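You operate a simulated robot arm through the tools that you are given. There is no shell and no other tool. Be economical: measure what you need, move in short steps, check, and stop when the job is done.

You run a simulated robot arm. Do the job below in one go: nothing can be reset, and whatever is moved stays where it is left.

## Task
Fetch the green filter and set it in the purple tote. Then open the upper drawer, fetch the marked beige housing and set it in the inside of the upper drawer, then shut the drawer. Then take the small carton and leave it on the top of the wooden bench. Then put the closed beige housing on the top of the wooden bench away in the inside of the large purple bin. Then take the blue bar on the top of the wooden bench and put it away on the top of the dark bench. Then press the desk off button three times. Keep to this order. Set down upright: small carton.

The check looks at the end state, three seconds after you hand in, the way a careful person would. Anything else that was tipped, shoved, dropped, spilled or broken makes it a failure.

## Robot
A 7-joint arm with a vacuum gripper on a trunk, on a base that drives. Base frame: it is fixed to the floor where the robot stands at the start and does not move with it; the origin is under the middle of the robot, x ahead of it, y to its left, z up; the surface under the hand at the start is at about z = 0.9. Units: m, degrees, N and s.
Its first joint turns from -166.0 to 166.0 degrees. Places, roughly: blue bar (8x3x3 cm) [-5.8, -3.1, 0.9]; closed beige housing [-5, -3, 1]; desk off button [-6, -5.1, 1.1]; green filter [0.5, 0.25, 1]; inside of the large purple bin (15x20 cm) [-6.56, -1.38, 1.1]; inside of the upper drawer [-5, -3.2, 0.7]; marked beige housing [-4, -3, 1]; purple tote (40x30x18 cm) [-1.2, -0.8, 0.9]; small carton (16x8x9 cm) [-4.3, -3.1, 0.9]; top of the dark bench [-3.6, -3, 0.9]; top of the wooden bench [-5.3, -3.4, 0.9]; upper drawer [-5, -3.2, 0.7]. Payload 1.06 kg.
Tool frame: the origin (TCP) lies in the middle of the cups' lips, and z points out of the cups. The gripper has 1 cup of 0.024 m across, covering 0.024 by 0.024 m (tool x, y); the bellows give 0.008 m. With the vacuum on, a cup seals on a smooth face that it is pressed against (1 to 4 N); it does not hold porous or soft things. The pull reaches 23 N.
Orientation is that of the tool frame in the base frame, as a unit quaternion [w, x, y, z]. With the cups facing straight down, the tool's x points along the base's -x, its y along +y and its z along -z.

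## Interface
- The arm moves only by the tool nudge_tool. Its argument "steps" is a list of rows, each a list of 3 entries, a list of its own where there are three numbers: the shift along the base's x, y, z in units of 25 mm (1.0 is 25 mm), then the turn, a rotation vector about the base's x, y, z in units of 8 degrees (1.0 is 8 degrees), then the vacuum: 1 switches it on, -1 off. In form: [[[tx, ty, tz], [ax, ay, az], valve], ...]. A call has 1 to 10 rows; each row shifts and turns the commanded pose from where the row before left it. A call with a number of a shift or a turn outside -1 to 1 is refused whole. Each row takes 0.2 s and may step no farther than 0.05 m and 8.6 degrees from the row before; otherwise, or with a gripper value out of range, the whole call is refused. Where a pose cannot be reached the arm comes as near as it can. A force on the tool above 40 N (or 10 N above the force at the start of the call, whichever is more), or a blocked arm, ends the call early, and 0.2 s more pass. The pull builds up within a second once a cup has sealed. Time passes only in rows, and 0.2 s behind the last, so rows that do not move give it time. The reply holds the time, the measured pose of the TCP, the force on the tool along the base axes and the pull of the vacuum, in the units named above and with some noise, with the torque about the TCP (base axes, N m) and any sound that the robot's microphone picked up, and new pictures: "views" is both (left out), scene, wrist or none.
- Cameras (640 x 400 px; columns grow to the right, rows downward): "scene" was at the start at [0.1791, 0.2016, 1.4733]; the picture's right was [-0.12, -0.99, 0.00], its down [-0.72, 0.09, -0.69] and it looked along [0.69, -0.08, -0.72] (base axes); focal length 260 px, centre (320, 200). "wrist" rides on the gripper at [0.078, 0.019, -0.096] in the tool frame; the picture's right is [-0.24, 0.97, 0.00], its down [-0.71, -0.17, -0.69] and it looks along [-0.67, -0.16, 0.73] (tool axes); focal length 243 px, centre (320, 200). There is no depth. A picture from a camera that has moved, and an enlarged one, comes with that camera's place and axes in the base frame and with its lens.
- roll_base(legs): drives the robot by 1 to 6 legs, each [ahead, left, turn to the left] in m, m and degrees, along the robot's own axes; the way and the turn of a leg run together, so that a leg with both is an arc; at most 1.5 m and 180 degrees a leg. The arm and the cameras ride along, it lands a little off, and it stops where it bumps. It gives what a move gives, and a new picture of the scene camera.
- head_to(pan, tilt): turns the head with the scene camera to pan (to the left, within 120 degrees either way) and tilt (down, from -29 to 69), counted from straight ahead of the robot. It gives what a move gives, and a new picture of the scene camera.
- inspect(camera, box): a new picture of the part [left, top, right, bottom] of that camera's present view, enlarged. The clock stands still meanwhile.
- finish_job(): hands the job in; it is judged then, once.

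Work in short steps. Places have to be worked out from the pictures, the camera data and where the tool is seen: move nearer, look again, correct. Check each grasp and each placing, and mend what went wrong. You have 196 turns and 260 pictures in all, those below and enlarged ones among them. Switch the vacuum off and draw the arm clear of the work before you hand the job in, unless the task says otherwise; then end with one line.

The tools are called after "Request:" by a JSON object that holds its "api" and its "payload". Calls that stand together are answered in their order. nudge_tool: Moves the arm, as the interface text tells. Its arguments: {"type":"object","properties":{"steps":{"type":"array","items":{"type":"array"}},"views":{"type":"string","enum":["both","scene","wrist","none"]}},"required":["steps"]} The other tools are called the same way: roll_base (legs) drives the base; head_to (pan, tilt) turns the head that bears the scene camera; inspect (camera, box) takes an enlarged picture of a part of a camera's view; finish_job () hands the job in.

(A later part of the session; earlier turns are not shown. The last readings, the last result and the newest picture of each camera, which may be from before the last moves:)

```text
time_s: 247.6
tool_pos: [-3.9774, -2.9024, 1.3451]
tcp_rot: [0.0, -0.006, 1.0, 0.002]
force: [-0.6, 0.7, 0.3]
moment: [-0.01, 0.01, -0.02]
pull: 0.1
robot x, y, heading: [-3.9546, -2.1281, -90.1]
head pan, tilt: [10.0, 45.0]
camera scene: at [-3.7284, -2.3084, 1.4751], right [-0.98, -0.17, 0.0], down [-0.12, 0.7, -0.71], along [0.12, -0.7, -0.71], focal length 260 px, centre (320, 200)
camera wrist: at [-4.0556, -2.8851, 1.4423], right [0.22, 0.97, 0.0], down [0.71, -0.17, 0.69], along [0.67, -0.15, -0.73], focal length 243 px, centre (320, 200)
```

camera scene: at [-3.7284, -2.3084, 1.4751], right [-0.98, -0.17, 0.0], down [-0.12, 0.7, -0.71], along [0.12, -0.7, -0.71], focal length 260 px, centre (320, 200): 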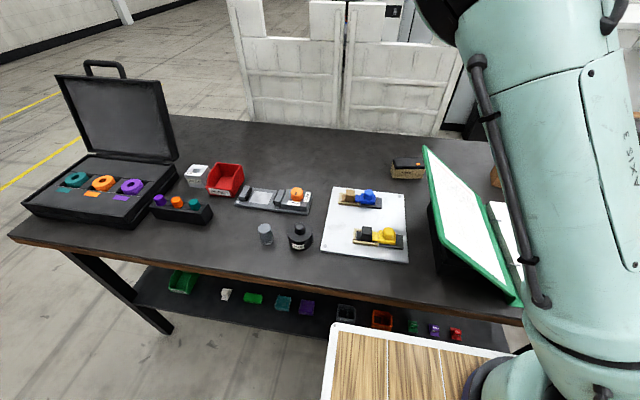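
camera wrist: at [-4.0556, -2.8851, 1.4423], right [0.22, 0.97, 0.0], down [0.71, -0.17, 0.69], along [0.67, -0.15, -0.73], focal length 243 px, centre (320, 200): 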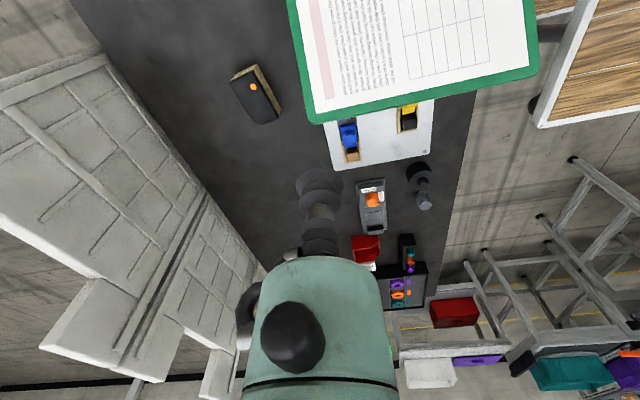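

Zoom on the marked housing from both cameras.

Request:
{"api": "inspect", "payload": {"camera": "wrist", "box": [200, 40, 320, 140]}}

Request:
{"api": "inspect", "payload": {"camera": "scene", "box": [360, 130, 456, 190]}}

```text
4.00 times, centred on (260, 90) of wrist
camera zoom: at [-4.0556, -2.8851, 1.4423], right [0.22, 0.97, 0.0], down [0.71, -0.17, 0.69], along [0.67, -0.15, -0.73], focal length 970 px, centre (560, 640)
```

zoom: 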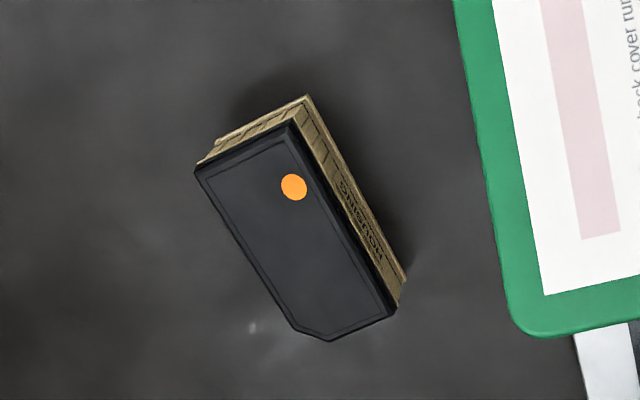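

```text
6.67 times, centred on (408, 160) of scene
camera zoom: at [-3.7284, -2.3084, 1.4751], right [-0.98, -0.17, 0.0], down [-0.12, 0.7, -0.71], along [0.12, -0.7, -0.71], focal length 1736 px, centre (-267, 467)
```

zoom: 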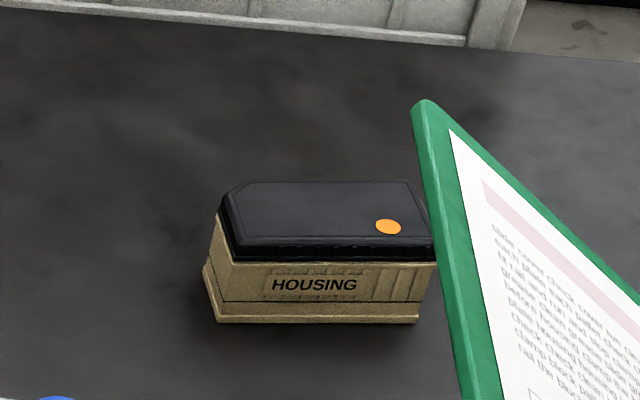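

Lid centre ≈(−3.90, −3.055, 0.94), dark smooth lid. Move above it and check.

Request:
{"api": "nudge_tool", "payload": {"steps": [[[0.5, -1, 0], [0, 0, 0], -1], [[0.5, -1, 0], [0, 0, 0], -1], [[0.5, -1, 0], [0, 0, 0], -1], [[0.5, -1, -0.5], [0, 0, 0], -1], [[0.5, -1, -1], [0, 0, 0], -1], [[0.5, -1, -1], [0, 0, 0], -1], [[0, 0, -1], [0, 0, 0], -1], [[0, 0, -1], [0, 0, 0], -1], [[0, 0, -1], [0, 0, 0], -1], [[0, 0, -1], [0, 0, 0], -1]]}}

```text
time_s: 249.8
tool_pos: [-3.9028, -3.0532, 1.1831]
tcp_rot: [0.001, -0.006, 1.0, 0.002]
force: [-0.9, 0.1, 0.6]
moment: [-0.01, 0.0, 0.03]
pull: 0.1
robot x, y, heading: [-3.9516, -2.1326, -89.9]
head pan, tilt: [10.0, 45.0]
camera scene: at [-3.7285, -2.3088, 1.4751], right [-0.98, -0.17, 0.0], down [-0.12, 0.7, -0.71], along [0.12, -0.7, -0.71], focal length 260 px, centre (320, 200)
camera wrist: at [-3.981, -3.0343, 1.2794], right [0.23, 0.97, 0.0], down [0.71, -0.17, 0.69], along [0.67, -0.15, -0.73], focal length 243 px, centre (320, 200)
```

scene: 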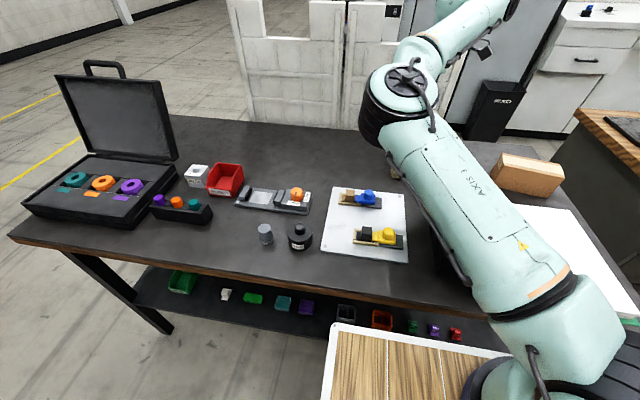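
wrist: 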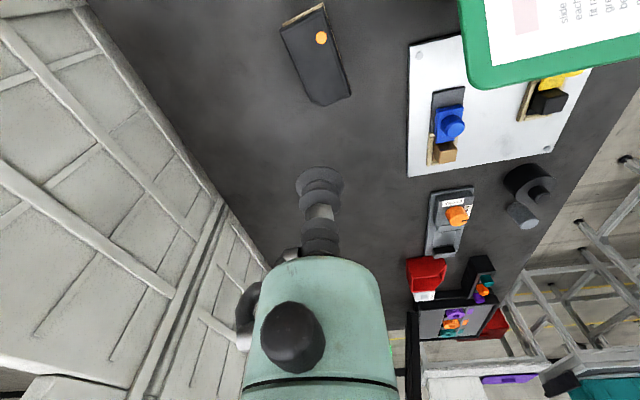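

Lid at ≈(−3.906, −3.053). Descend with vacuum on.

Request:
{"api": "nudge_tool", "payload": {"steps": [[[-0.1, 0, -1], [0, 0, 0], 1], [[0, 0, -1], [0, 0, 0], 1], [[0, 0, -1], [0, 0, 0], 1], [[0, 0, -1], [0, 0, 0], 1], [[0, 0, -1], [0, 0, 0], 1], [[0, 0, -1], [0, 0, 0], 1], [[0, 0, -1], [0, 0, 0], 1], [[0, 0, -0.5], [0, 0, 0], 1]]}}

```text
time_s: 251.6
tool_pos: [-3.9049, -3.0525, 0.9947]
tcp_rot: [0.0, -0.004, 1.0, 0.002]
force: [-0.1, 0.0, -0.8]
moment: [-0.02, -0.05, 0.01]
pull: 0.0
robot x, y, heading: [-3.9518, -2.131, -90.0]
head pan, tilt: [10.0, 45.0]
camera scene: at [-3.7284, -2.3088, 1.4751], right [-0.98, -0.17, 0.0], down [-0.12, 0.7, -0.71], along [0.12, -0.7, -0.71], focal length 260 px, centre (320, 200)
camera wrist: at [-3.9835, -3.0348, 1.0919], right [0.22, 0.97, 0.0], down [0.71, -0.17, 0.69], along [0.67, -0.15, -0.73], focal length 243 px, centre (320, 200)
```

scene: 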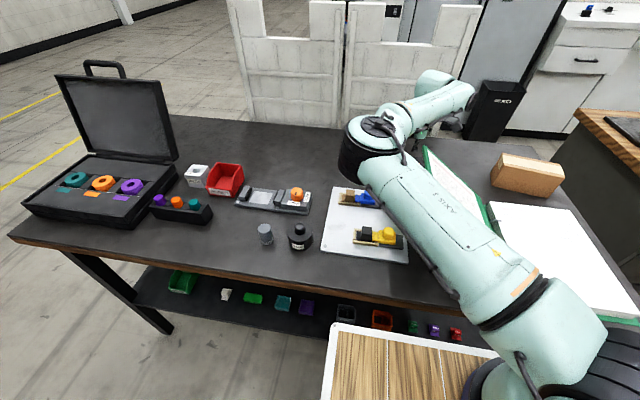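
wrist: 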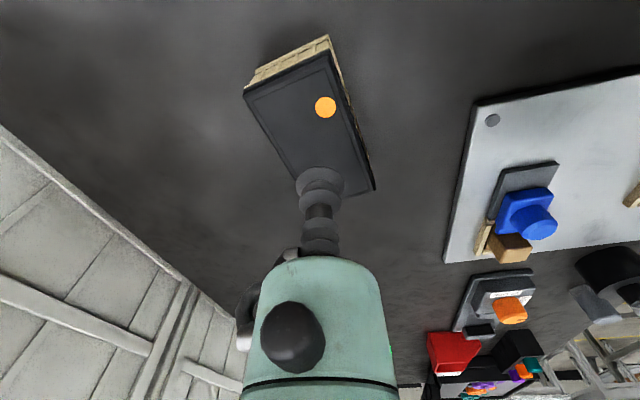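

Lid spans x −3.947…−3.85, so the cup is near its centre. Fine descent.

Request:
{"api": "nudge_tool", "payload": {"steps": [[[0, -0.15, -0.8], [0, 0, 0], 1], [[0, 0, -0.5], [0, 0, 0], 1], [[0, 0, -0.3], [0, 0, 0], 1], [[0, 0, -0.2], [0, 0, 0], 1], [[0, 0, -0.15], [0, 0, 0], 1]], "views": "wrist"}}

```text
time_s: 252.8
tool_pos: [-3.9043, -3.0568, 0.9473]
tcp_rot: [0.001, -0.005, 1.0, 0.0]
force: [0.1, 0.4, 18.0]
moment: [-0.01, 0.01, -0.03]
pull: 23.1
robot x, y, heading: [-3.9539, -2.132, -90.2]
head pan, tilt: [10.0, 45.0]
camera wrist: at [-3.9834, -3.0382, 1.0443], right [0.22, 0.97, 0.0], down [0.71, -0.16, 0.69], along [0.67, -0.15, -0.73], focal length 243 px, centre (320, 200)
```

wrist: 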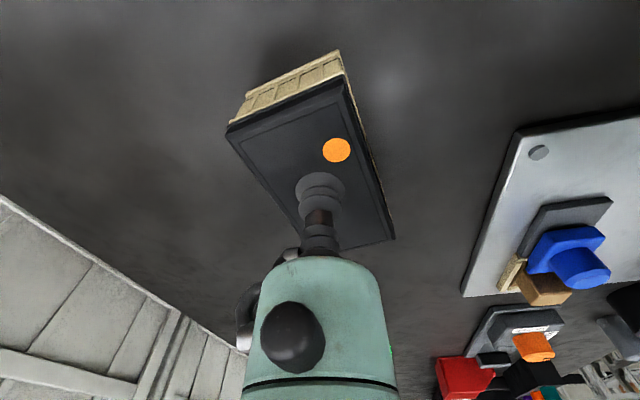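

Sealed. Lift slowly and check that the body comes along with the lid.

Request:
{"api": "nudge_tool", "payload": {"steps": [[[0, 0, 0.3], [0, 0, 0], 1], [[0, 0, 0.3], [0, 0, 0], 1], [[0, 0, 0.5], [0, 0, 0], 1], [[0, 0, 0.8], [0, 0, 0], 1], [[0, 0, 1], [0, 0, 0], 1], [[0, 0, 1], [0, 0, 0], 1]], "views": "wrist"}}

```text
time_s: 254.2
tool_pos: [-3.9054, -3.0565, 1.0443]
tcp_rot: [0.0, -0.005, 1.0, 0.003]
force: [0.1, -0.7, -1.3]
moment: [0.02, 0.03, -0.02]
pull: 23.2
robot x, y, heading: [-3.9501, -2.1282, -89.9]
head pan, tilt: [10.0, 45.0]
camera wrist: at [-3.9837, -3.0389, 1.1408], right [0.23, 0.97, 0.0], down [0.71, -0.17, 0.68], along [0.67, -0.15, -0.73], focal length 243 px, centre (320, 200)
```

wrist: 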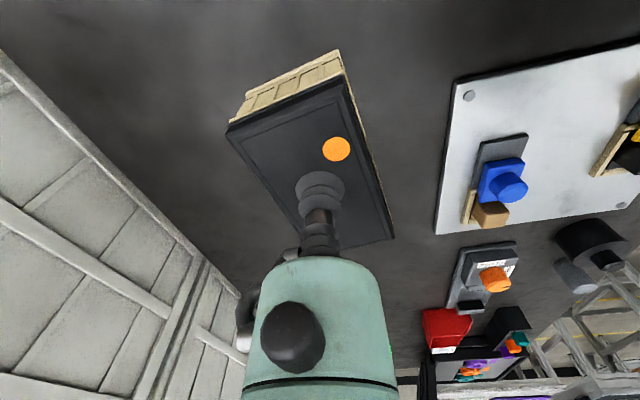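

Whole housing lifted. Raise to z≈1.3 and retract.

Request:
{"api": "nudge_tool", "payload": {"steps": [[[0, 0, 1], [0, 0, 0], 1], [[0, 0, 1], [0, 0, 0], 1], [[0, 0, 1], [0, 0, 0], 1], [[0, 0, 1], [0, 0, 0], 1], [[0, 0, 1], [0, 0, 0], 1], [[0, 0, 1], [0, 0, 0], 1], [[0, 0, 1], [0, 0, 0], 1], [[0, 0, 1], [0, 0, 0], 1], [[0, 0, 1], [0, 0, 0], 1], [[0, 0.5, 1], [0, 0, 0], 1]], "views": "none"}}

Request:
{"api": "nudge_tool", "payload": {"steps": [[[0, 1, 0], [0, 0, 0], 1], [[0, 1, 0], [0, 0, 0], 1], [[0, 1, 0], [0, 0, 0], 1], [[0, 1, 0], [0, 0, 0], 1], [[0, 1, 0], [0, 0, 0], 1], [[0, 1, 0], [0, 0, 0], 1]], "views": "none"}}

Request:
{"api": "roll_base", "payload": {"legs": [[-0.3, 0, 0], [0, -1.02, 0]]}}

Request:
{"api": "head_to", "payload": {"pan": -5, "tilt": 45}}

```text
time_s: 256.4
tool_pos: [-3.905, -3.0451, 1.2946]
tcp_rot: [0.0, -0.005, 1.0, 0.002]
force: [0.4, -0.4, -1.7]
moment: [0.03, 0.03, -0.01]
pull: 22.5
robot x, y, heading: [-3.954, -2.1308, -90.2]
head pan, tilt: [10.0, 45.0]
```

```text
time_s: 257.8
tool_pos: [-3.9062, -2.8942, 1.295]
tcp_rot: [0.001, -0.005, 1.0, 0.002]
force: [0.1, -0.4, -2.4]
moment: [0.0, 0.01, -0.01]
pull: 22.5
robot x, y, heading: [-3.9539, -2.13, -90.1]
head pan, tilt: [10.0, 45.0]
```

```text
time_s: 264.8
tool_pos: [-4.9395, -2.5877, 1.2945]
tcp_rot: [0.001, -0.001, 1.0, 0.002]
force: [0.0, 0.0, -1.4]
moment: [0.01, 0.02, -0.01]
pull: 22.8
robot x, y, heading: [-4.9824, -1.8228, -90.6]
head pan, tilt: [10.0, 45.0]
camera scene: at [-4.7571, -2.0039, 1.4751], right [-0.99, -0.16, 0.0], down [-0.12, 0.7, -0.71], along [0.12, -0.7, -0.71], focal length 260 px, centre (320, 200)
```

scene: 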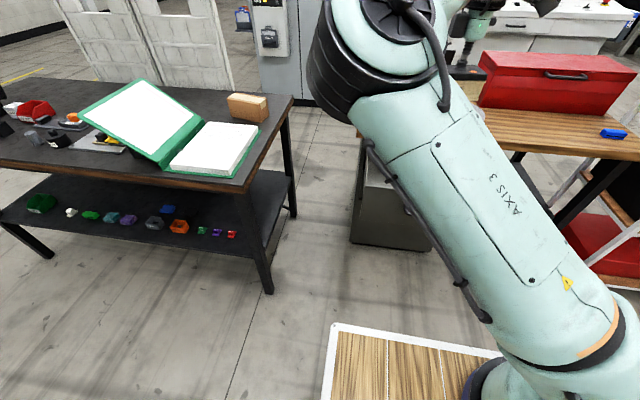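

```text
time_s: 265.6
tool_pos: [-4.9399, -2.588, 1.2952]
tcp_rot: [0.001, 0.0, 1.0, 0.002]
force: [-0.4, 0.7, -1.9]
moment: [0.02, 0.03, 0.01]
pull: 22.7
robot x, y, heading: [-4.9802, -1.8221, -90.4]
head pan, tilt: [-5.0, 45.0]
camera scene: at [-4.7783, -2.0046, 1.4751], right [-1.0, 0.1, 0.0], down [0.07, 0.7, -0.71], along [-0.07, -0.7, -0.71], focal length 260 px, centre (320, 200)
```

scene: 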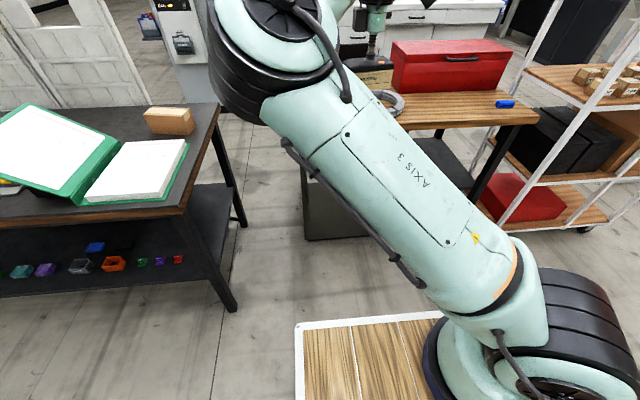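

Roll ahead 0.25 m and bring the housing above the open drawer, viewing with the wrist camera.

Request:
{"api": "roll_base", "payload": {"legs": [[0.25, 0, 0]]}}

Request:
{"api": "nudge_tool", "payload": {"steps": [[[-0.8, -0.4, -1], [0, 0, 0], 1], [[-0.8, -0.4, -1], [0, 0, 0], 1], [[-0.8, 0, -1], [0, 0, 0], 1], [[0, 0, -1], [0, 0, 0], 1], [[0, 0, -1], [0, 0, 0], 1], [[0, 0, -1], [0, 0, 0], 1]]}}

```text
time_s: 267.4
tool_pos: [-4.9437, -2.8385, 1.2951]
tcp_rot: [0.001, 0.0, 1.0, 0.003]
force: [1.2, -0.4, -2.2]
moment: [0.02, 0.02, -0.01]
pull: 22.6
robot x, y, heading: [-4.9773, -2.0712, -90.7]
head pan, tilt: [-5.0, 45.0]
camera scene: at [-4.7813, -2.2557, 1.475], right [-1.0, 0.1, 0.0], down [0.07, 0.7, -0.71], along [-0.07, -0.7, -0.71], focal length 260 px, centre (320, 200)
```

scene: 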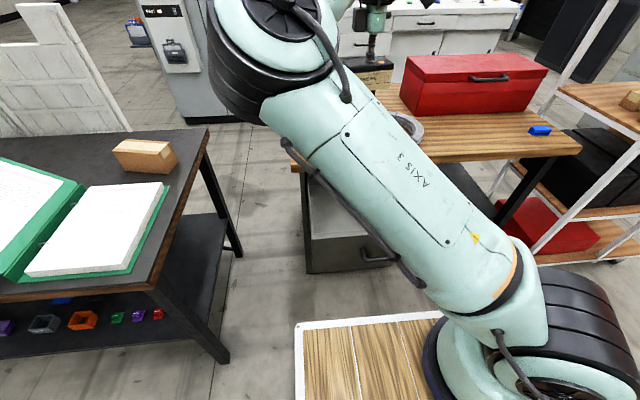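

```text
time_s: 268.8
tool_pos: [-5.0033, -2.8594, 1.1433]
tcp_rot: [0.001, 0.0, 1.0, 0.002]
force: [-0.6, 0.5, -1.6]
moment: [-0.04, 0.01, 0.01]
pull: 22.8
robot x, y, heading: [-4.9827, -2.0676, -90.8]
head pan, tilt: [-5.0, 45.0]
camera scene: at [-4.7813, -2.2555, 1.4751], right [-1.0, 0.1, 0.0], down [0.07, 0.7, -0.71], along [-0.07, -0.7, -0.71], focal length 260 px, centre (320, 200)
camera wrist: at [-5.082, -2.8391, 1.2403], right [0.24, 0.97, 0.0], down [0.71, -0.17, 0.69], along [0.67, -0.16, -0.73], focal length 243 px, centre (320, 200)
```

scene: 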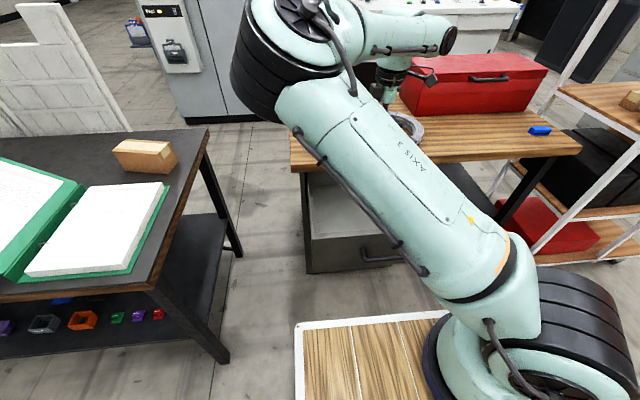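
wrist: 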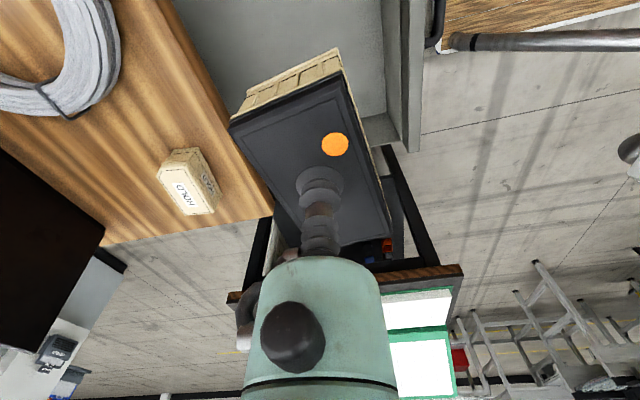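

Opening is about x −4.86…−5.2, y −2.77…−3.01. Shift to y −2.885 and descend into the drawer.

Request:
{"api": "nudge_tool", "payload": {"steps": [[[0, -0.5, -1], [0, 0, 0], 1], [[0, -0.5, -1], [0, 0, 0], 1], [[-0.3, 0, -1], [0, 0, 0], 1], [[0, 0, -1], [0, 0, 0], 1], [[0, 0, -1], [0, 0, 0], 1], [[0, 0, -1], [0, 0, 0], 1], [[0, 0, -1], [0, 0, 0], 1], [[0, 0, -1], [0, 0, 0], 1]], "views": "wrist"}}

```text
time_s: 270.6
tool_pos: [-5.0106, -2.8839, 0.9446]
tcp_rot: [0.001, 0.0, 1.0, 0.002]
force: [-0.8, 0.2, -1.4]
moment: [-0.03, -0.01, 0.0]
pull: 23.0
robot x, y, heading: [-4.9819, -2.0724, -90.6]
head pan, tilt: [-5.0, 45.0]
camera wrist: at [-5.0894, -2.8646, 1.0408], right [0.24, 0.97, 0.0], down [0.71, -0.17, 0.69], along [0.67, -0.16, -0.73], focal length 243 px, centre (320, 200)
```

wrist: 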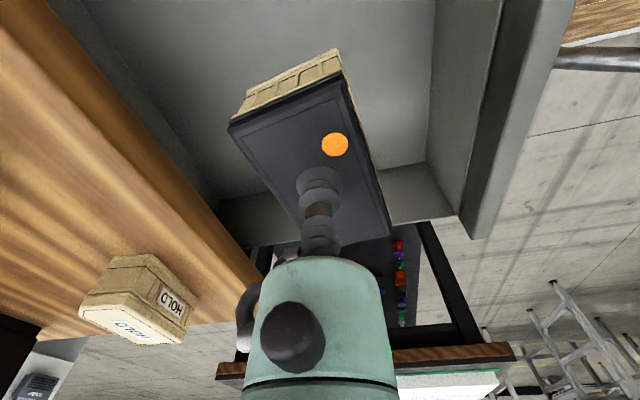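

Centred. Continue down.

Request:
{"api": "nudge_tool", "payload": {"steps": [[[0, 0, -1], [0, 0, 0], 1], [[0, 0, -1], [0, 0, 0], 1], [[0, 0, -1], [0, 0, 0], 1], [[0, 0, -1], [0, 0, 0], 1], [[0, 0, -1], [0, 0, 0], 1], [[0, 0, -0.4], [0, 0, 0], 1]], "views": "wrist"}}

```text
time_s: 272.0
tool_pos: [-5.0117, -2.8831, 0.8091]
tcp_rot: [0.001, 0.0, 1.0, 0.003]
force: [0.8, -0.1, -1.6]
moment: [0.0, 0.02, 0.01]
pull: 23.0
robot x, y, heading: [-4.982, -2.0729, -90.8]
head pan, tilt: [-5.0, 45.0]
camera wrist: at [-5.0899, -2.8649, 0.9059], right [0.23, 0.97, 0.0], down [0.71, -0.17, 0.69], along [0.67, -0.16, -0.73], focal length 243 px, centre (320, 200)
```

wrist: 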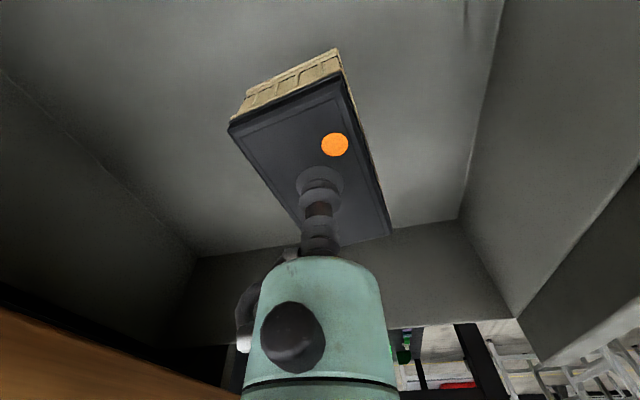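

Drawer floor is around z≈0.72, so release at TCP ≈0.77. Fine steps.

Request:
{"api": "nudge_tool", "payload": {"steps": [[[0, 0, -0.4], [0, 0, 0], 1], [[0, 0, -0.4], [0, 0, 0], 1], [[0, 0, -0.2], [0, 0, 0], 1], [[0, 0, -0.2], [0, 0, 0], 1]], "views": "wrist"}}

```text
time_s: 273.0
tool_pos: [-5.0101, -2.8848, 0.7799]
tcp_rot: [0.002, 0.001, 1.0, 0.001]
force: [-0.2, -0.1, -1.9]
moment: [0.0, 0.01, 0.01]
pull: 23.4
robot x, y, heading: [-4.9862, -2.0752, -90.9]
head pan, tilt: [-5.0, 45.0]
camera wrist: at [-5.0892, -2.8644, 0.8758], right [0.24, 0.97, 0.0], down [0.71, -0.17, 0.69], along [0.67, -0.16, -0.73], focal length 243 px, centre (320, 200)
```

wrist: 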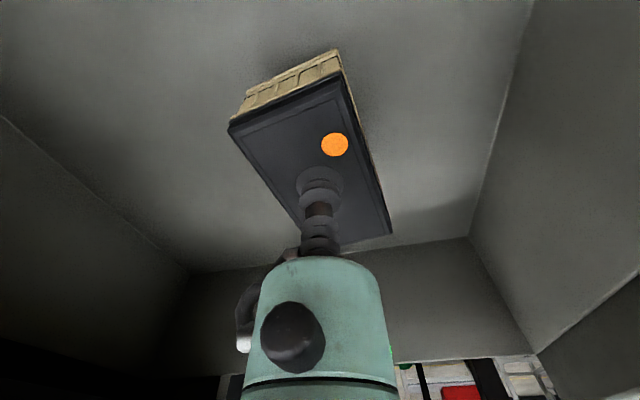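

Request:
{"api": "nudge_tool", "payload": {"steps": [[[0, 0, -0.2], [0, 0, 0], 1], [[0, 0, -0.15], [0, 0, 0], 1], [[0, 0, -0.15], [0, 0, 0], 1]], "views": "wrist"}}

```text
time_s: 273.8
tool_pos: [-5.0099, -2.8835, 0.7667]
tcp_rot: [0.001, 0.0, 1.0, 0.002]
force: [-0.8, 0.1, -2.3]
moment: [-0.02, 0.01, 0.01]
pull: 22.8
robot x, y, heading: [-4.9821, -2.071, -90.7]
head pan, tilt: [-5.0, 45.0]
camera wrist: at [-5.0894, -2.8643, 0.8633], right [0.24, 0.97, 0.0], down [0.71, -0.17, 0.69], along [0.67, -0.16, -0.73], focal length 243 px, centre (320, 200)
```

wrist: 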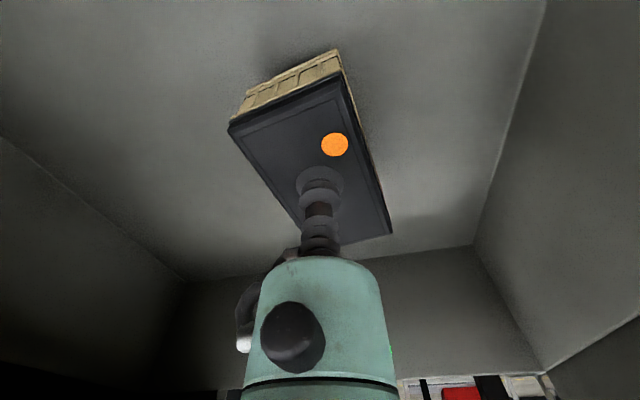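

Still no contact; keep stepping down gently.

Request:
{"api": "nudge_tool", "payload": {"steps": [[[0, 0, -0.15], [0, 0, 0], 1], [[0, 0, -0.15], [0, 0, 0], 1], [[0, 0, -0.12], [0, 0, 0], 1], [[0, 0, -0.12], [0, 0, 0], 1]], "views": "wrist"}}

```text
time_s: 274.8
tool_pos: [-5.0121, -2.883, 0.7529]
tcp_rot: [0.001, 0.001, 1.0, 0.002]
force: [0.4, 0.5, -2.6]
moment: [0.03, 0.02, -0.01]
pull: 22.5
robot x, y, heading: [-4.9805, -2.0736, -90.8]
head pan, tilt: [-5.0, 45.0]
camera wrist: at [-5.0896, -2.8641, 0.8497], right [0.24, 0.97, 0.0], down [0.71, -0.17, 0.68], along [0.67, -0.16, -0.73], focal length 243 px, centre (320, 200)
```

wrist: 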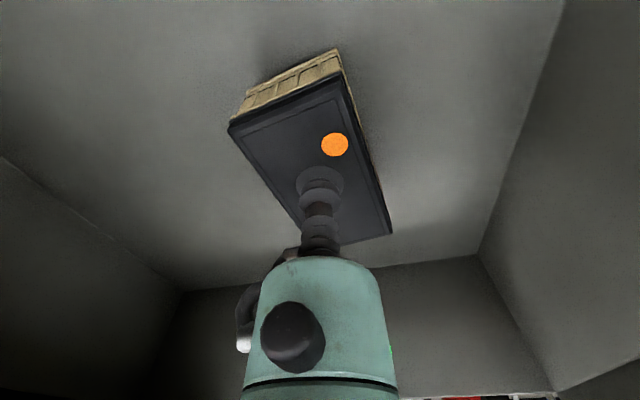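

Request:
{"api": "nudge_tool", "payload": {"steps": [[[0, 0, -0.12], [0, 0, 0], 1], [[0, 0, -0.12], [0, 0, 0], 1], [[0, 0, -0.12], [0, 0, 0], 1], [[0, 0, -0.12], [0, 0, 0], 1]], "views": "wrist"}}

```text
time_s: 275.8
tool_pos: [-5.011, -2.8834, 0.7406]
tcp_rot: [0.0, 0.0, 1.0, 0.001]
force: [0.9, 0.5, -1.8]
moment: [-0.01, 0.01, 0.02]
pull: 22.3
robot x, y, heading: [-4.9808, -2.0748, -90.8]
head pan, tilt: [-5.0, 45.0]
camera wrist: at [-5.0893, -2.8642, 0.8376], right [0.23, 0.97, 0.0], down [0.71, -0.17, 0.68], along [0.67, -0.16, -0.73], focal length 243 px, centre (320, 200)
```

wrist: 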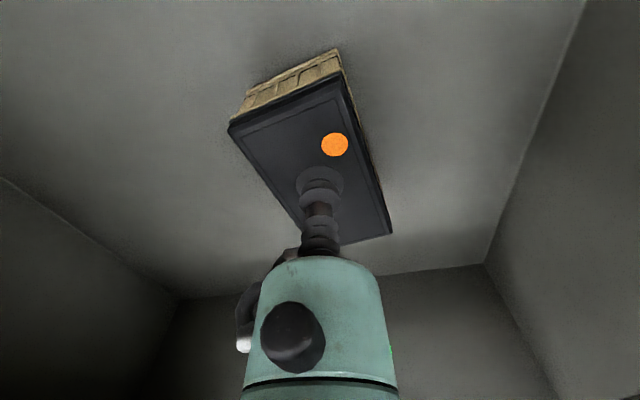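

Still hanging free; continue.

Request:
{"api": "nudge_tool", "payload": {"steps": [[[0, 0, -0.12], [0, 0, 0], 1], [[0, 0, -0.12], [0, 0, 0], 1], [[0, 0, -0.12], [0, 0, 0], 1], [[0, 0, -0.12], [0, 0, 0], 1]], "views": "none"}}

```text
time_s: 276.8
tool_pos: [-5.0107, -2.884, 0.7296]
tcp_rot: [0.001, 0.001, 1.0, 0.001]
force: [1.1, -1.8, 20.1]
moment: [-0.01, 0.02, -0.07]
pull: 23.1
robot x, y, heading: [-4.9761, -2.0736, -90.7]
head pan, tilt: [-5.0, 45.0]
```

Contact. Ease, release, and lift.

Request:
{"api": "nudge_tool", "payload": {"steps": [[[0, 0, 0.1], [0, 0, 0], -1], [[0, 0, 0], [0, 0, 0], -1], [[0, 0, 0], [0, 0, 0], -1], [[0, 0, 0.3], [0, 0, 0], -1], [[0, 0, 0.8], [0, 0, 0], -1], [[0, 0, 1], [0, 0, 0], -1], [[0, 0, 1], [0, 0, 0], -1]], "views": "wrist"}}

```text
time_s: 278.4
tool_pos: [-5.0104, -2.8833, 0.8103]
tcp_rot: [0.0, 0.0, 1.0, 0.003]
force: [-0.1, -1.1, 0.4]
moment: [-0.01, -0.02, -0.01]
pull: 0.0
robot x, y, heading: [-4.9829, -2.073, -90.6]
head pan, tilt: [-5.0, 45.0]
camera wrist: at [-5.0889, -2.8637, 0.9074], right [0.23, 0.97, 0.0], down [0.71, -0.17, 0.69], along [0.67, -0.16, -0.73], focal length 243 px, centre (320, 200)
```

wrist: 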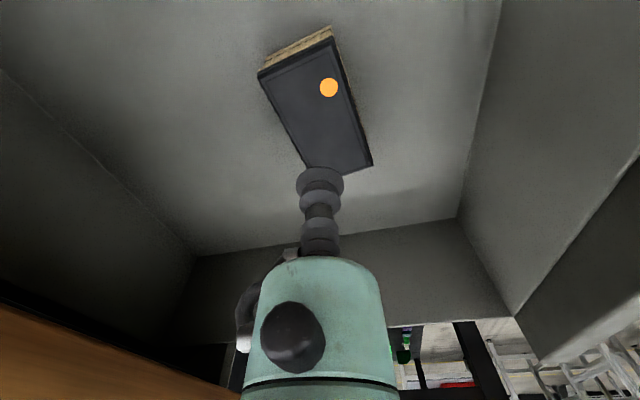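

Marked housing rests in the drawer. To close: raise, back up, lower slightly tilted in front of the handle, then push by driving forward.

Request:
{"api": "nudge_tool", "payload": {"steps": [[[0, 0, 1], [0, 0, 0], -1], [[0, 0, 1], [0, 0, 0], -1], [[0, 0, 1], [0, 0, 0], -1], [[0, 0, 1], [0, 0, 0], -1], [[0, 0, 1], [0, 0, 0], -1], [[0, 0, 1], [0, 0, 0], -1], [[0, 0, 1], [0, 0, 0], -1], [[0, 0, 1], [0, 0, 0], -1]], "views": "none"}}

Request:
{"api": "roll_base", "payload": {"legs": [[-0.3, 0, 0]]}}

Request:
{"api": "nudge_tool", "payload": {"steps": [[[-0.3, 0, -1], [-1, 0, 0], -1], [[-0.3, 0, -1], [-1, 0, 0], -1], [[0, 0, -1], [0, 0, 0], -1], [[0, 0, -1], [0, 0, 0], -1], [[0, 0, -1], [0, 0, 0], -1], [[0, 0, -1], [0, 0, 0], -1], [[0, 0, -1], [0, 0, 0], -1]], "views": "both"}}

```text
time_s: 280.2
tool_pos: [-5.0106, -2.8843, 1.01]
tcp_rot: [0.001, 0.0, 1.0, 0.003]
force: [-0.2, 0.4, 0.5]
moment: [0.02, -0.03, -0.01]
pull: 0.0
robot x, y, heading: [-4.9798, -2.0722, -90.5]
head pan, tilt: [-5.0, 45.0]
```

```text
time_s: 282.2
tool_pos: [-5.0056, -2.583, 1.0092]
tcp_rot: [0.001, -0.001, 1.0, 0.002]
force: [-0.5, -0.1, -0.7]
moment: [0.0, 0.02, 0.01]
pull: 0.0
robot x, y, heading: [-4.9769, -1.7735, -90.5]
head pan, tilt: [-5.0, 45.0]
camera scene: at [-4.7777, -1.9557, 1.4751], right [-1.0, 0.1, 0.0], down [0.07, 0.7, -0.71], along [-0.07, -0.7, -0.71], focal length 260 px, centre (320, 200)
```

scene: 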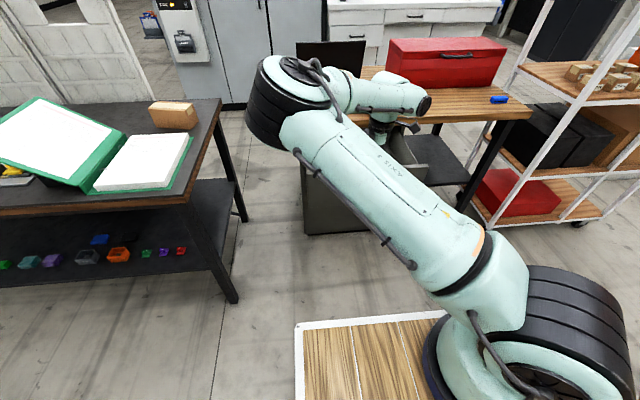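

```text
time_s: 283.8
tool_pos: [-5.0208, -2.5839, 0.8329]
tcp_rot: [0.0, -0.001, 0.991, -0.137]
force: [0.3, -0.1, -0.1]
moment: [-0.02, 0.04, -0.02]
pull: 0.1
robot x, y, heading: [-4.9769, -1.7771, -90.6]
head pan, tilt: [-5.0, 45.0]
camera scene: at [-4.7777, -1.9557, 1.4751], right [-1.0, 0.1, 0.0], down [0.07, 0.7, -0.71], along [-0.07, -0.7, -0.71], focal length 260 px, centre (320, 200)
camera wrist: at [-5.1003, -2.539, 0.9225], right [0.23, 0.94, -0.26], down [0.71, 0.02, 0.71], along [0.67, -0.35, -0.66], focal length 243 px, centre (320, 200)
```

scene: 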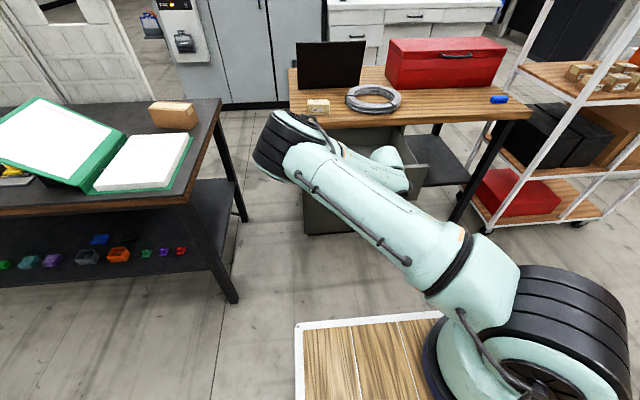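
wrist: 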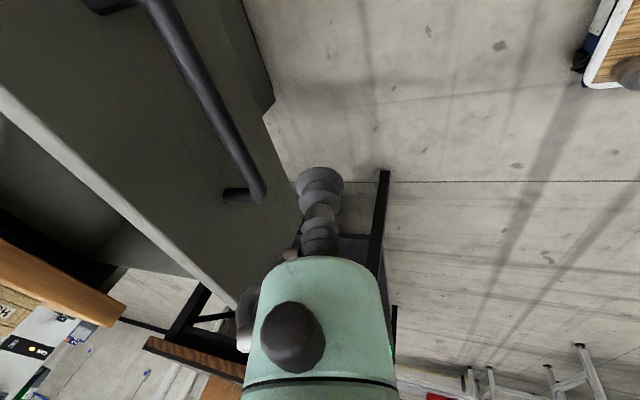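

Handle bar is at y≈−2.66 ahead of the cup. Lower to z≈0.745 and push by rolling forward in steps.

Request:
{"api": "nudge_tool", "payload": {"steps": [[[-0.3, 0, -1], [0, 0, 0], -1], [[-0.3, 0, -1], [0, 0, 0], -1], [[0, 0, -1], [0, 0, 0], -1], [[0, 0, -0.5], [0, 0, 0], -1]], "views": "none"}}

Request:
{"api": "roll_base", "payload": {"legs": [[0.2, 0, 0]]}}

```text
time_s: 284.8
tool_pos: [-5.036, -2.5845, 0.7472]
tcp_rot: [0.001, -0.002, 0.99, -0.138]
force: [-0.1, -0.3, 0.4]
moment: [-0.01, 0.01, 0.01]
pull: 0.0
robot x, y, heading: [-4.9779, -1.7719, -90.6]
head pan, tilt: [-5.0, 45.0]
```

```text
time_s: 286.4
tool_pos: [-5.0408, -2.7877, 0.7475]
tcp_rot: [0.0, 0.0, 0.991, -0.137]
force: [-0.8, -0.5, 0.1]
moment: [0.0, 0.03, -0.01]
pull: 0.0
robot x, y, heading: [-4.9809, -1.9742, -90.7]
head pan, tilt: [-5.0, 45.0]
camera scene: at [-4.7801, -2.158, 1.4751], right [-1.0, 0.1, 0.0], down [0.07, 0.7, -0.71], along [-0.07, -0.7, -0.71], focal length 260 px, centre (320, 200)
```

scene: 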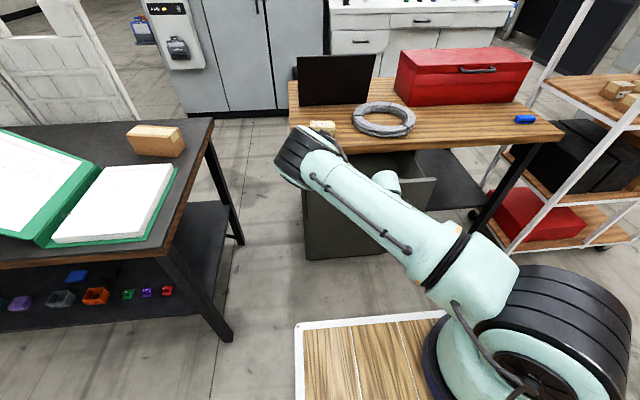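

Drawer is moving in. Continue forward.

Request:
{"api": "roll_base", "payload": {"legs": [[0.1, 0, 0]]}}

Request:
{"api": "nudge_tool", "payload": {"steps": [[[0, 0, 0], [0, 0, 0], -1]], "views": "wrist"}}

```text
time_s: 287.6
tool_pos: [-5.0402, -2.887, 0.7477]
tcp_rot: [0.0, 0.0, 0.991, -0.137]
force: [-0.1, -0.8, 0.3]
moment: [-0.01, 0.01, 0.0]
pull: 0.0
robot x, y, heading: [-4.9832, -2.0792, -90.6]
head pan, tilt: [-5.0, 45.0]
camera scene: at [-4.7814, -2.2592, 1.4751], right [-1.0, 0.1, 0.0], down [0.07, 0.7, -0.71], along [-0.07, -0.7, -0.71], focal length 260 px, centre (320, 200)
```

scene: 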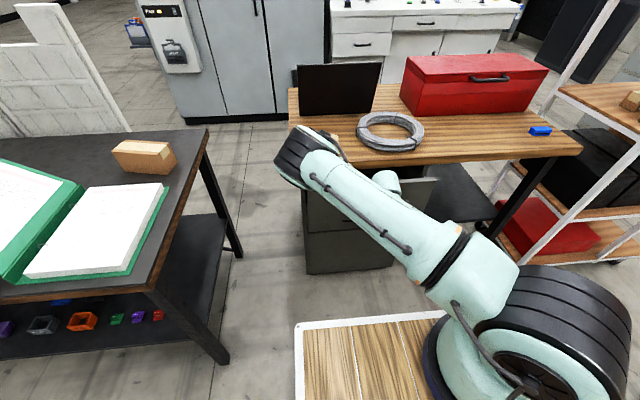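

```text
time_s: 288.0
tool_pos: [-5.0412, -2.8873, 0.7477]
tcp_rot: [0.0, 0.0, 0.99, -0.138]
force: [1.0, 0.0, -1.4]
moment: [0.0, 0.02, 0.0]
pull: 0.1
robot x, y, heading: [-4.9826, -2.074, -90.7]
head pan, tilt: [-5.0, 45.0]
camera wrist: at [-5.1195, -2.8429, 0.8352], right [0.24, 0.94, -0.26], down [0.71, 0.02, 0.71], along [0.67, -0.35, -0.66], focal length 243 px, centre (320, 200)
```

wrist: 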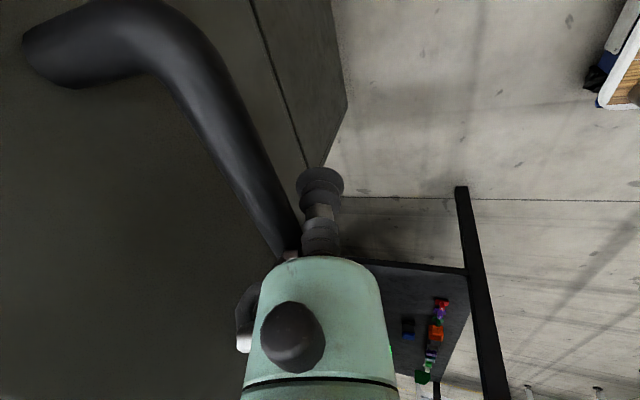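

The body pushes the bar. Continue ~6 cm, then smaller steps.

Request:
{"api": "roll_base", "payload": {"legs": [[0.06, 0, 0]]}}

Request:
{"api": "nudge_tool", "payload": {"steps": [[[0, -0.4, 0], [0, 0, 0], -1], [[0, -0.4, 0], [0, 0, 0], -1]], "views": "both"}}

```text
time_s: 288.9
tool_pos: [-5.0413, -2.9473, 0.7476]
tcp_rot: [0.001, 0.001, 0.991, -0.137]
force: [0.6, 0.5, -0.1]
moment: [0.04, -0.01, -0.02]
pull: 0.0
robot x, y, heading: [-4.9806, -2.134, -90.9]
head pan, tilt: [-5.0, 45.0]
camera scene: at [-4.7822, -2.3197, 1.4751], right [-0.99, 0.1, 0.0], down [0.07, 0.7, -0.71], along [-0.07, -0.7, -0.71], focal length 260 px, centre (320, 200)
```

scene: 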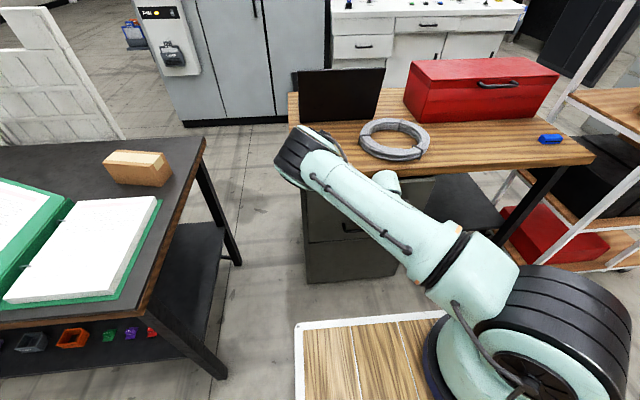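

```text
time_s: 289.5
tool_pos: [-5.0416, -2.9675, 0.7474]
tcp_rot: [0.0, -0.001, 0.991, -0.137]
force: [0.8, 0.9, -0.7]
moment: [-0.06, 0.02, 0.05]
pull: 0.0
robot x, y, heading: [-4.9831, -2.1367, -90.6]
head pan, tilt: [-5.0, 45.0]
camera scene: at [-4.7822, -2.3196, 1.4751], right [-0.99, 0.1, 0.0], down [0.07, 0.7, -0.71], along [-0.07, -0.7, -0.71], focal length 260 px, centre (320, 200)
camera wrist: at [-5.1205, -2.9237, 0.8354], right [0.24, 0.93, -0.27], down [0.71, 0.02, 0.71], along [0.67, -0.35, -0.66], focal length 243 px, centre (320, 200)
```

scene: 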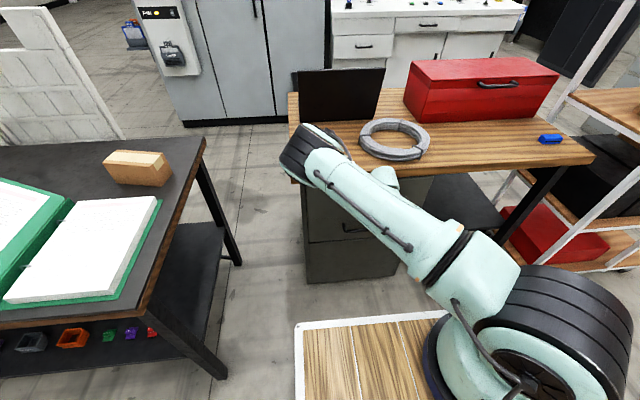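
wrist: 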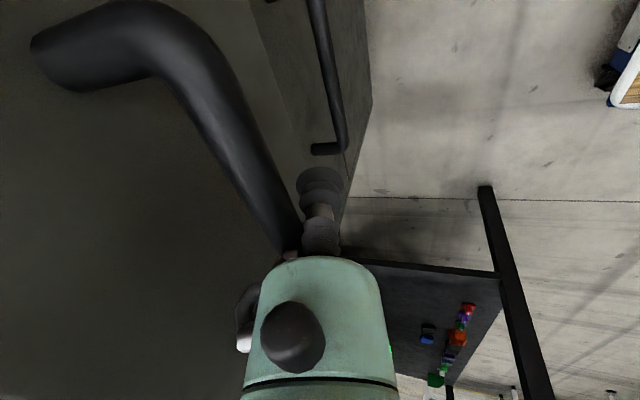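

Keep pushing with the arm until the stop is felt.

Request:
{"api": "nudge_tool", "payload": {"steps": [[[0, -0.4, 0], [0, 0, 0], -1], [[0, -0.3, 0], [0, 0, 0], -1], [[0, -0.2, 0], [0, 0, 0], -1], [[0, -0.2, 0], [0, 0, 0], -1]], "views": "wrist"}}

```text
time_s: 290.5
tool_pos: [-5.042, -2.9962, 0.7472]
tcp_rot: [0.0, 0.002, 0.991, -0.137]
force: [0.1, 0.4, 0.3]
moment: [0.01, -0.02, -0.02]
pull: 0.1
robot x, y, heading: [-4.9821, -2.1374, -90.8]
head pan, tilt: [-5.0, 45.0]
camera wrist: at [-5.1206, -2.9511, 0.8356], right [0.24, 0.93, -0.27], down [0.71, 0.02, 0.71], along [0.67, -0.35, -0.66], focal length 243 px, centre (320, 200)
```

wrist: 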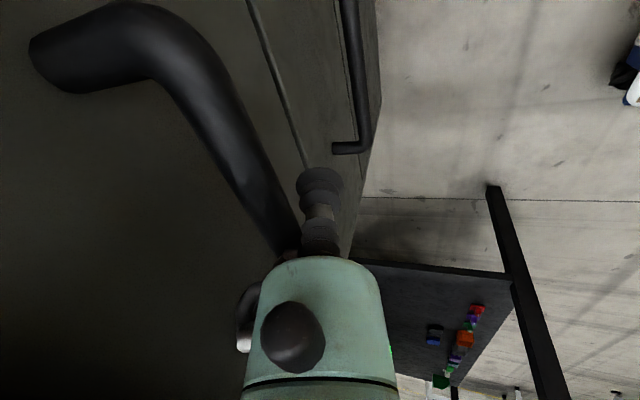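

Request:
{"api": "nudge_tool", "payload": {"steps": [[[0, -0.2, 0], [0, 0, 0], -1], [[0, -0.2, 0], [0, 0, 0], -1]], "views": "both"}}

```text
time_s: 291.2
tool_pos: [-5.0416, -2.9994, 0.7444]
tcp_rot: [0.0, -0.001, 0.991, -0.131]
force: [-0.8, 6.7, 0.1]
moment: [-0.24, -0.01, 0.01]
pull: 0.1
robot x, y, heading: [-4.9838, -2.1365, -90.9]
head pan, tilt: [-5.0, 45.0]
stopped in row 2: the force on the tool passed its limit at 47 N (the readings are from after the stop); the commanded pose is now the measured one
camera scene: at [-4.7822, -2.3189, 1.4751], right [-0.99, 0.1, 0.0], down [0.07, 0.7, -0.71], along [-0.07, -0.7, -0.71], focal length 260 px, centre (320, 200)
camera wrist: at [-5.1205, -2.9548, 0.8317], right [0.23, 0.94, -0.25], down [0.71, 0.01, 0.71], along [0.67, -0.34, -0.66], focal length 243 px, centre (320, 200)
```

scene: 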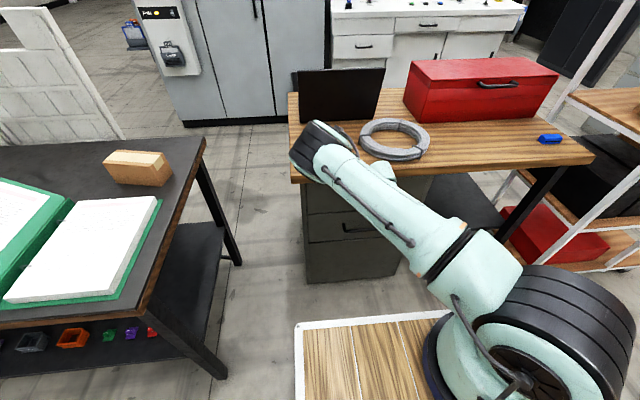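
wrist: 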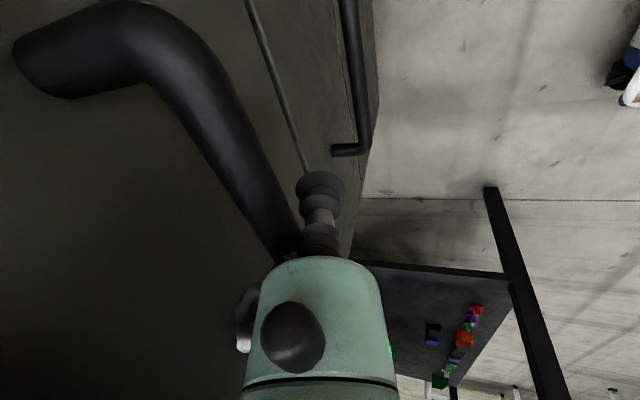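

Hard stop felt — drawer presumably closed. Withdraw, untilt, and verify visually.

Request:
{"api": "nudge_tool", "payload": {"steps": [[[0, 1, 0], [0, 0, 0], -1], [[0, 1, 0], [0, 0, 0], -1], [[0, 1, 1], [0, 0, 0], -1], [[0, 1, 1], [0, 0, 0], -1], [[0, 0, 1], [1, 0, 0], -1], [[0, 0, 1], [0.95, 0, 0], -1], [[0, 0, 1], [0, 0, 0], -1], [[0, 0, 1], [0, 0, 0], -1], [[0, 0, 1], [0, 0, 0], -1], [[0, 0, 1], [0, 0, 0], -1]], "views": "none"}}

Request:
{"api": "nudge_tool", "payload": {"steps": [[[0, 0, 1], [0, 0, 0], -1], [[0, 0, 1], [0, 0, 0], -1], [[0, 0, 1], [0, 0, 0], -1], [[0, 0, 1], [0, 0, 0], -1], [[0, 0, 1], [0, 0, 0], -1], [[0, 0, 1], [0, 0, 0], -1], [[0, 0, 1], [0, 0, 0], -1], [[0, 0, 1], [0, 0, 0], -1], [[0, 0, 1], [0, 0, 0], -1], [[0, 0, 1], [0, 0, 0], -1]], "views": "scene"}}

```text
time_s: 293.4
tool_pos: [-5.0416, -2.9008, 0.9436]
tcp_rot: [0.0, 0.0, 1.0, 0.004]
force: [1.1, -1.4, 0.4]
moment: [0.01, 0.01, 0.0]
pull: 0.1
robot x, y, heading: [-4.9852, -2.1366, -90.8]
head pan, tilt: [-5.0, 45.0]
```

```text
time_s: 295.6
tool_pos: [-5.0429, -2.8994, 1.1939]
tcp_rot: [0.0, 0.0, 1.0, 0.003]
force: [-0.1, -0.9, 0.7]
moment: [0.01, 0.0, 0.01]
pull: 0.1
robot x, y, heading: [-4.9823, -2.1368, -90.8]
head pan, tilt: [-5.0, 45.0]
camera scene: at [-4.7822, -2.3194, 1.475], right [-0.99, 0.1, 0.0], down [0.07, 0.7, -0.71], along [-0.07, -0.7, -0.71], focal length 260 px, centre (320, 200)
```

scene: 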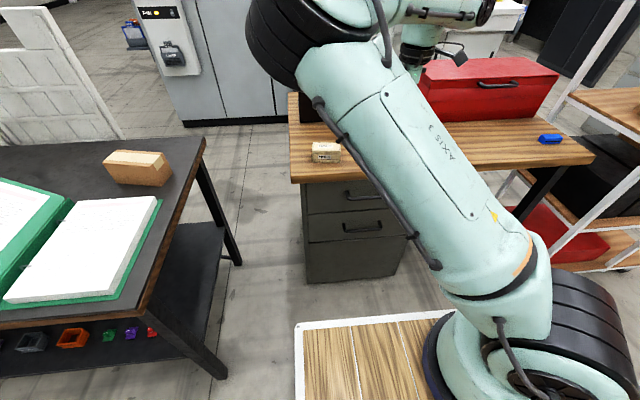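

Request:
{"api": "inspect", "payload": {"camera": "scene", "box": [280, 130, 440, 230]}}

```text
4.00 times, centred on (360, 180) of scene
camera zoom: at [-4.7822, -2.3194, 1.475], right [-0.99, 0.1, 0.0], down [0.07, 0.7, -0.71], along [-0.07, -0.7, -0.71], focal length 1042 px, centre (160, 280)
```

zoom: 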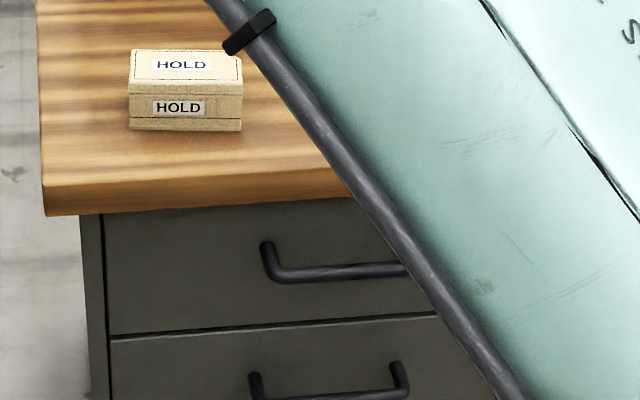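

Drawer is flush closed. Next: the small carton at ≈(−4.28, −3.06). Raise and strafe left to it.

Request:
{"api": "nudge_tool", "payload": {"steps": [[[0, 0, 1], [0, 0, 0], -1], [[0, 0, 1], [0, 0, 0], -1], [[0, 0, 1], [0, 0, 0], -1], [[0, 0, 1], [0, 0, 0], -1]], "views": "none"}}

Request:
{"api": "roll_base", "payload": {"legs": [[0, 0.68, 0.8]]}}

Request:
{"api": "nudge_tool", "payload": {"steps": [[[0, -1, 0], [0, 0, 0], -1], [[0, -1, 0], [0, 0, 0], -1], [[0, 0, 0], [0, 0, 0], -1]], "views": "wrist"}}

```text
time_s: 296.6
tool_pos: [-5.043, -2.8991, 1.2938]
tcp_rot: [0.0, 0.0, 1.0, 0.004]
force: [0.0, -0.3, -1.0]
moment: [0.01, 0.02, 0.0]
pull: 0.1
robot x, y, heading: [-4.9833, -2.1374, -90.5]
head pan, tilt: [-5.0, 45.0]
```

```text
time_s: 300.3
tool_pos: [-4.3541, -2.9038, 1.293]
tcp_rot: [0.001, -0.007, 1.0, 0.004]
force: [0.0, -0.1, 0.1]
moment: [0.02, 0.03, 0.03]
pull: 0.0
robot x, y, heading: [-4.3043, -2.1383, -90.0]
head pan, tilt: [-5.0, 45.0]
camera scene: at [-4.1014, -2.3199, 1.4751], right [-1.0, 0.09, 0.0], down [0.06, 0.7, -0.71], along [-0.06, -0.7, -0.71], focal length 260 px, centre (320, 200)
```

scene: 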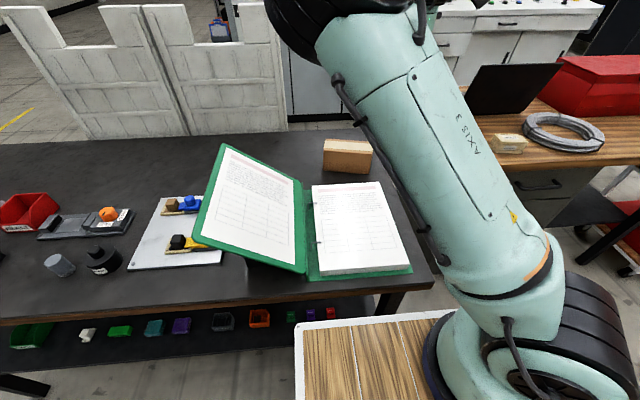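

```text
time_s: 301.1
tool_pos: [-4.3532, -2.9534, 1.2927]
tcp_rot: [0.0, -0.007, 1.0, 0.003]
force: [0.0, -0.7, -0.1]
moment: [-0.02, 0.03, -0.01]
pull: 0.0
robot x, y, heading: [-4.3044, -2.1407, -89.9]
head pan, tilt: [-5.0, 45.0]
camera wrist: at [-4.4318, -2.9362, 1.3899], right [0.22, 0.98, 0.01], down [0.71, -0.17, 0.68], along [0.67, -0.15, -0.73], focal length 243 px, centre (320, 200)
```

wrist: 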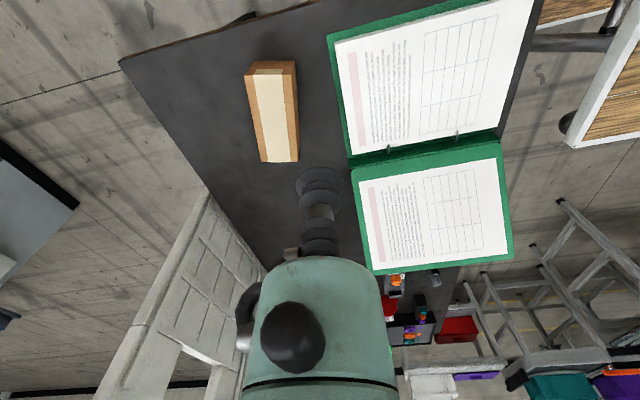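

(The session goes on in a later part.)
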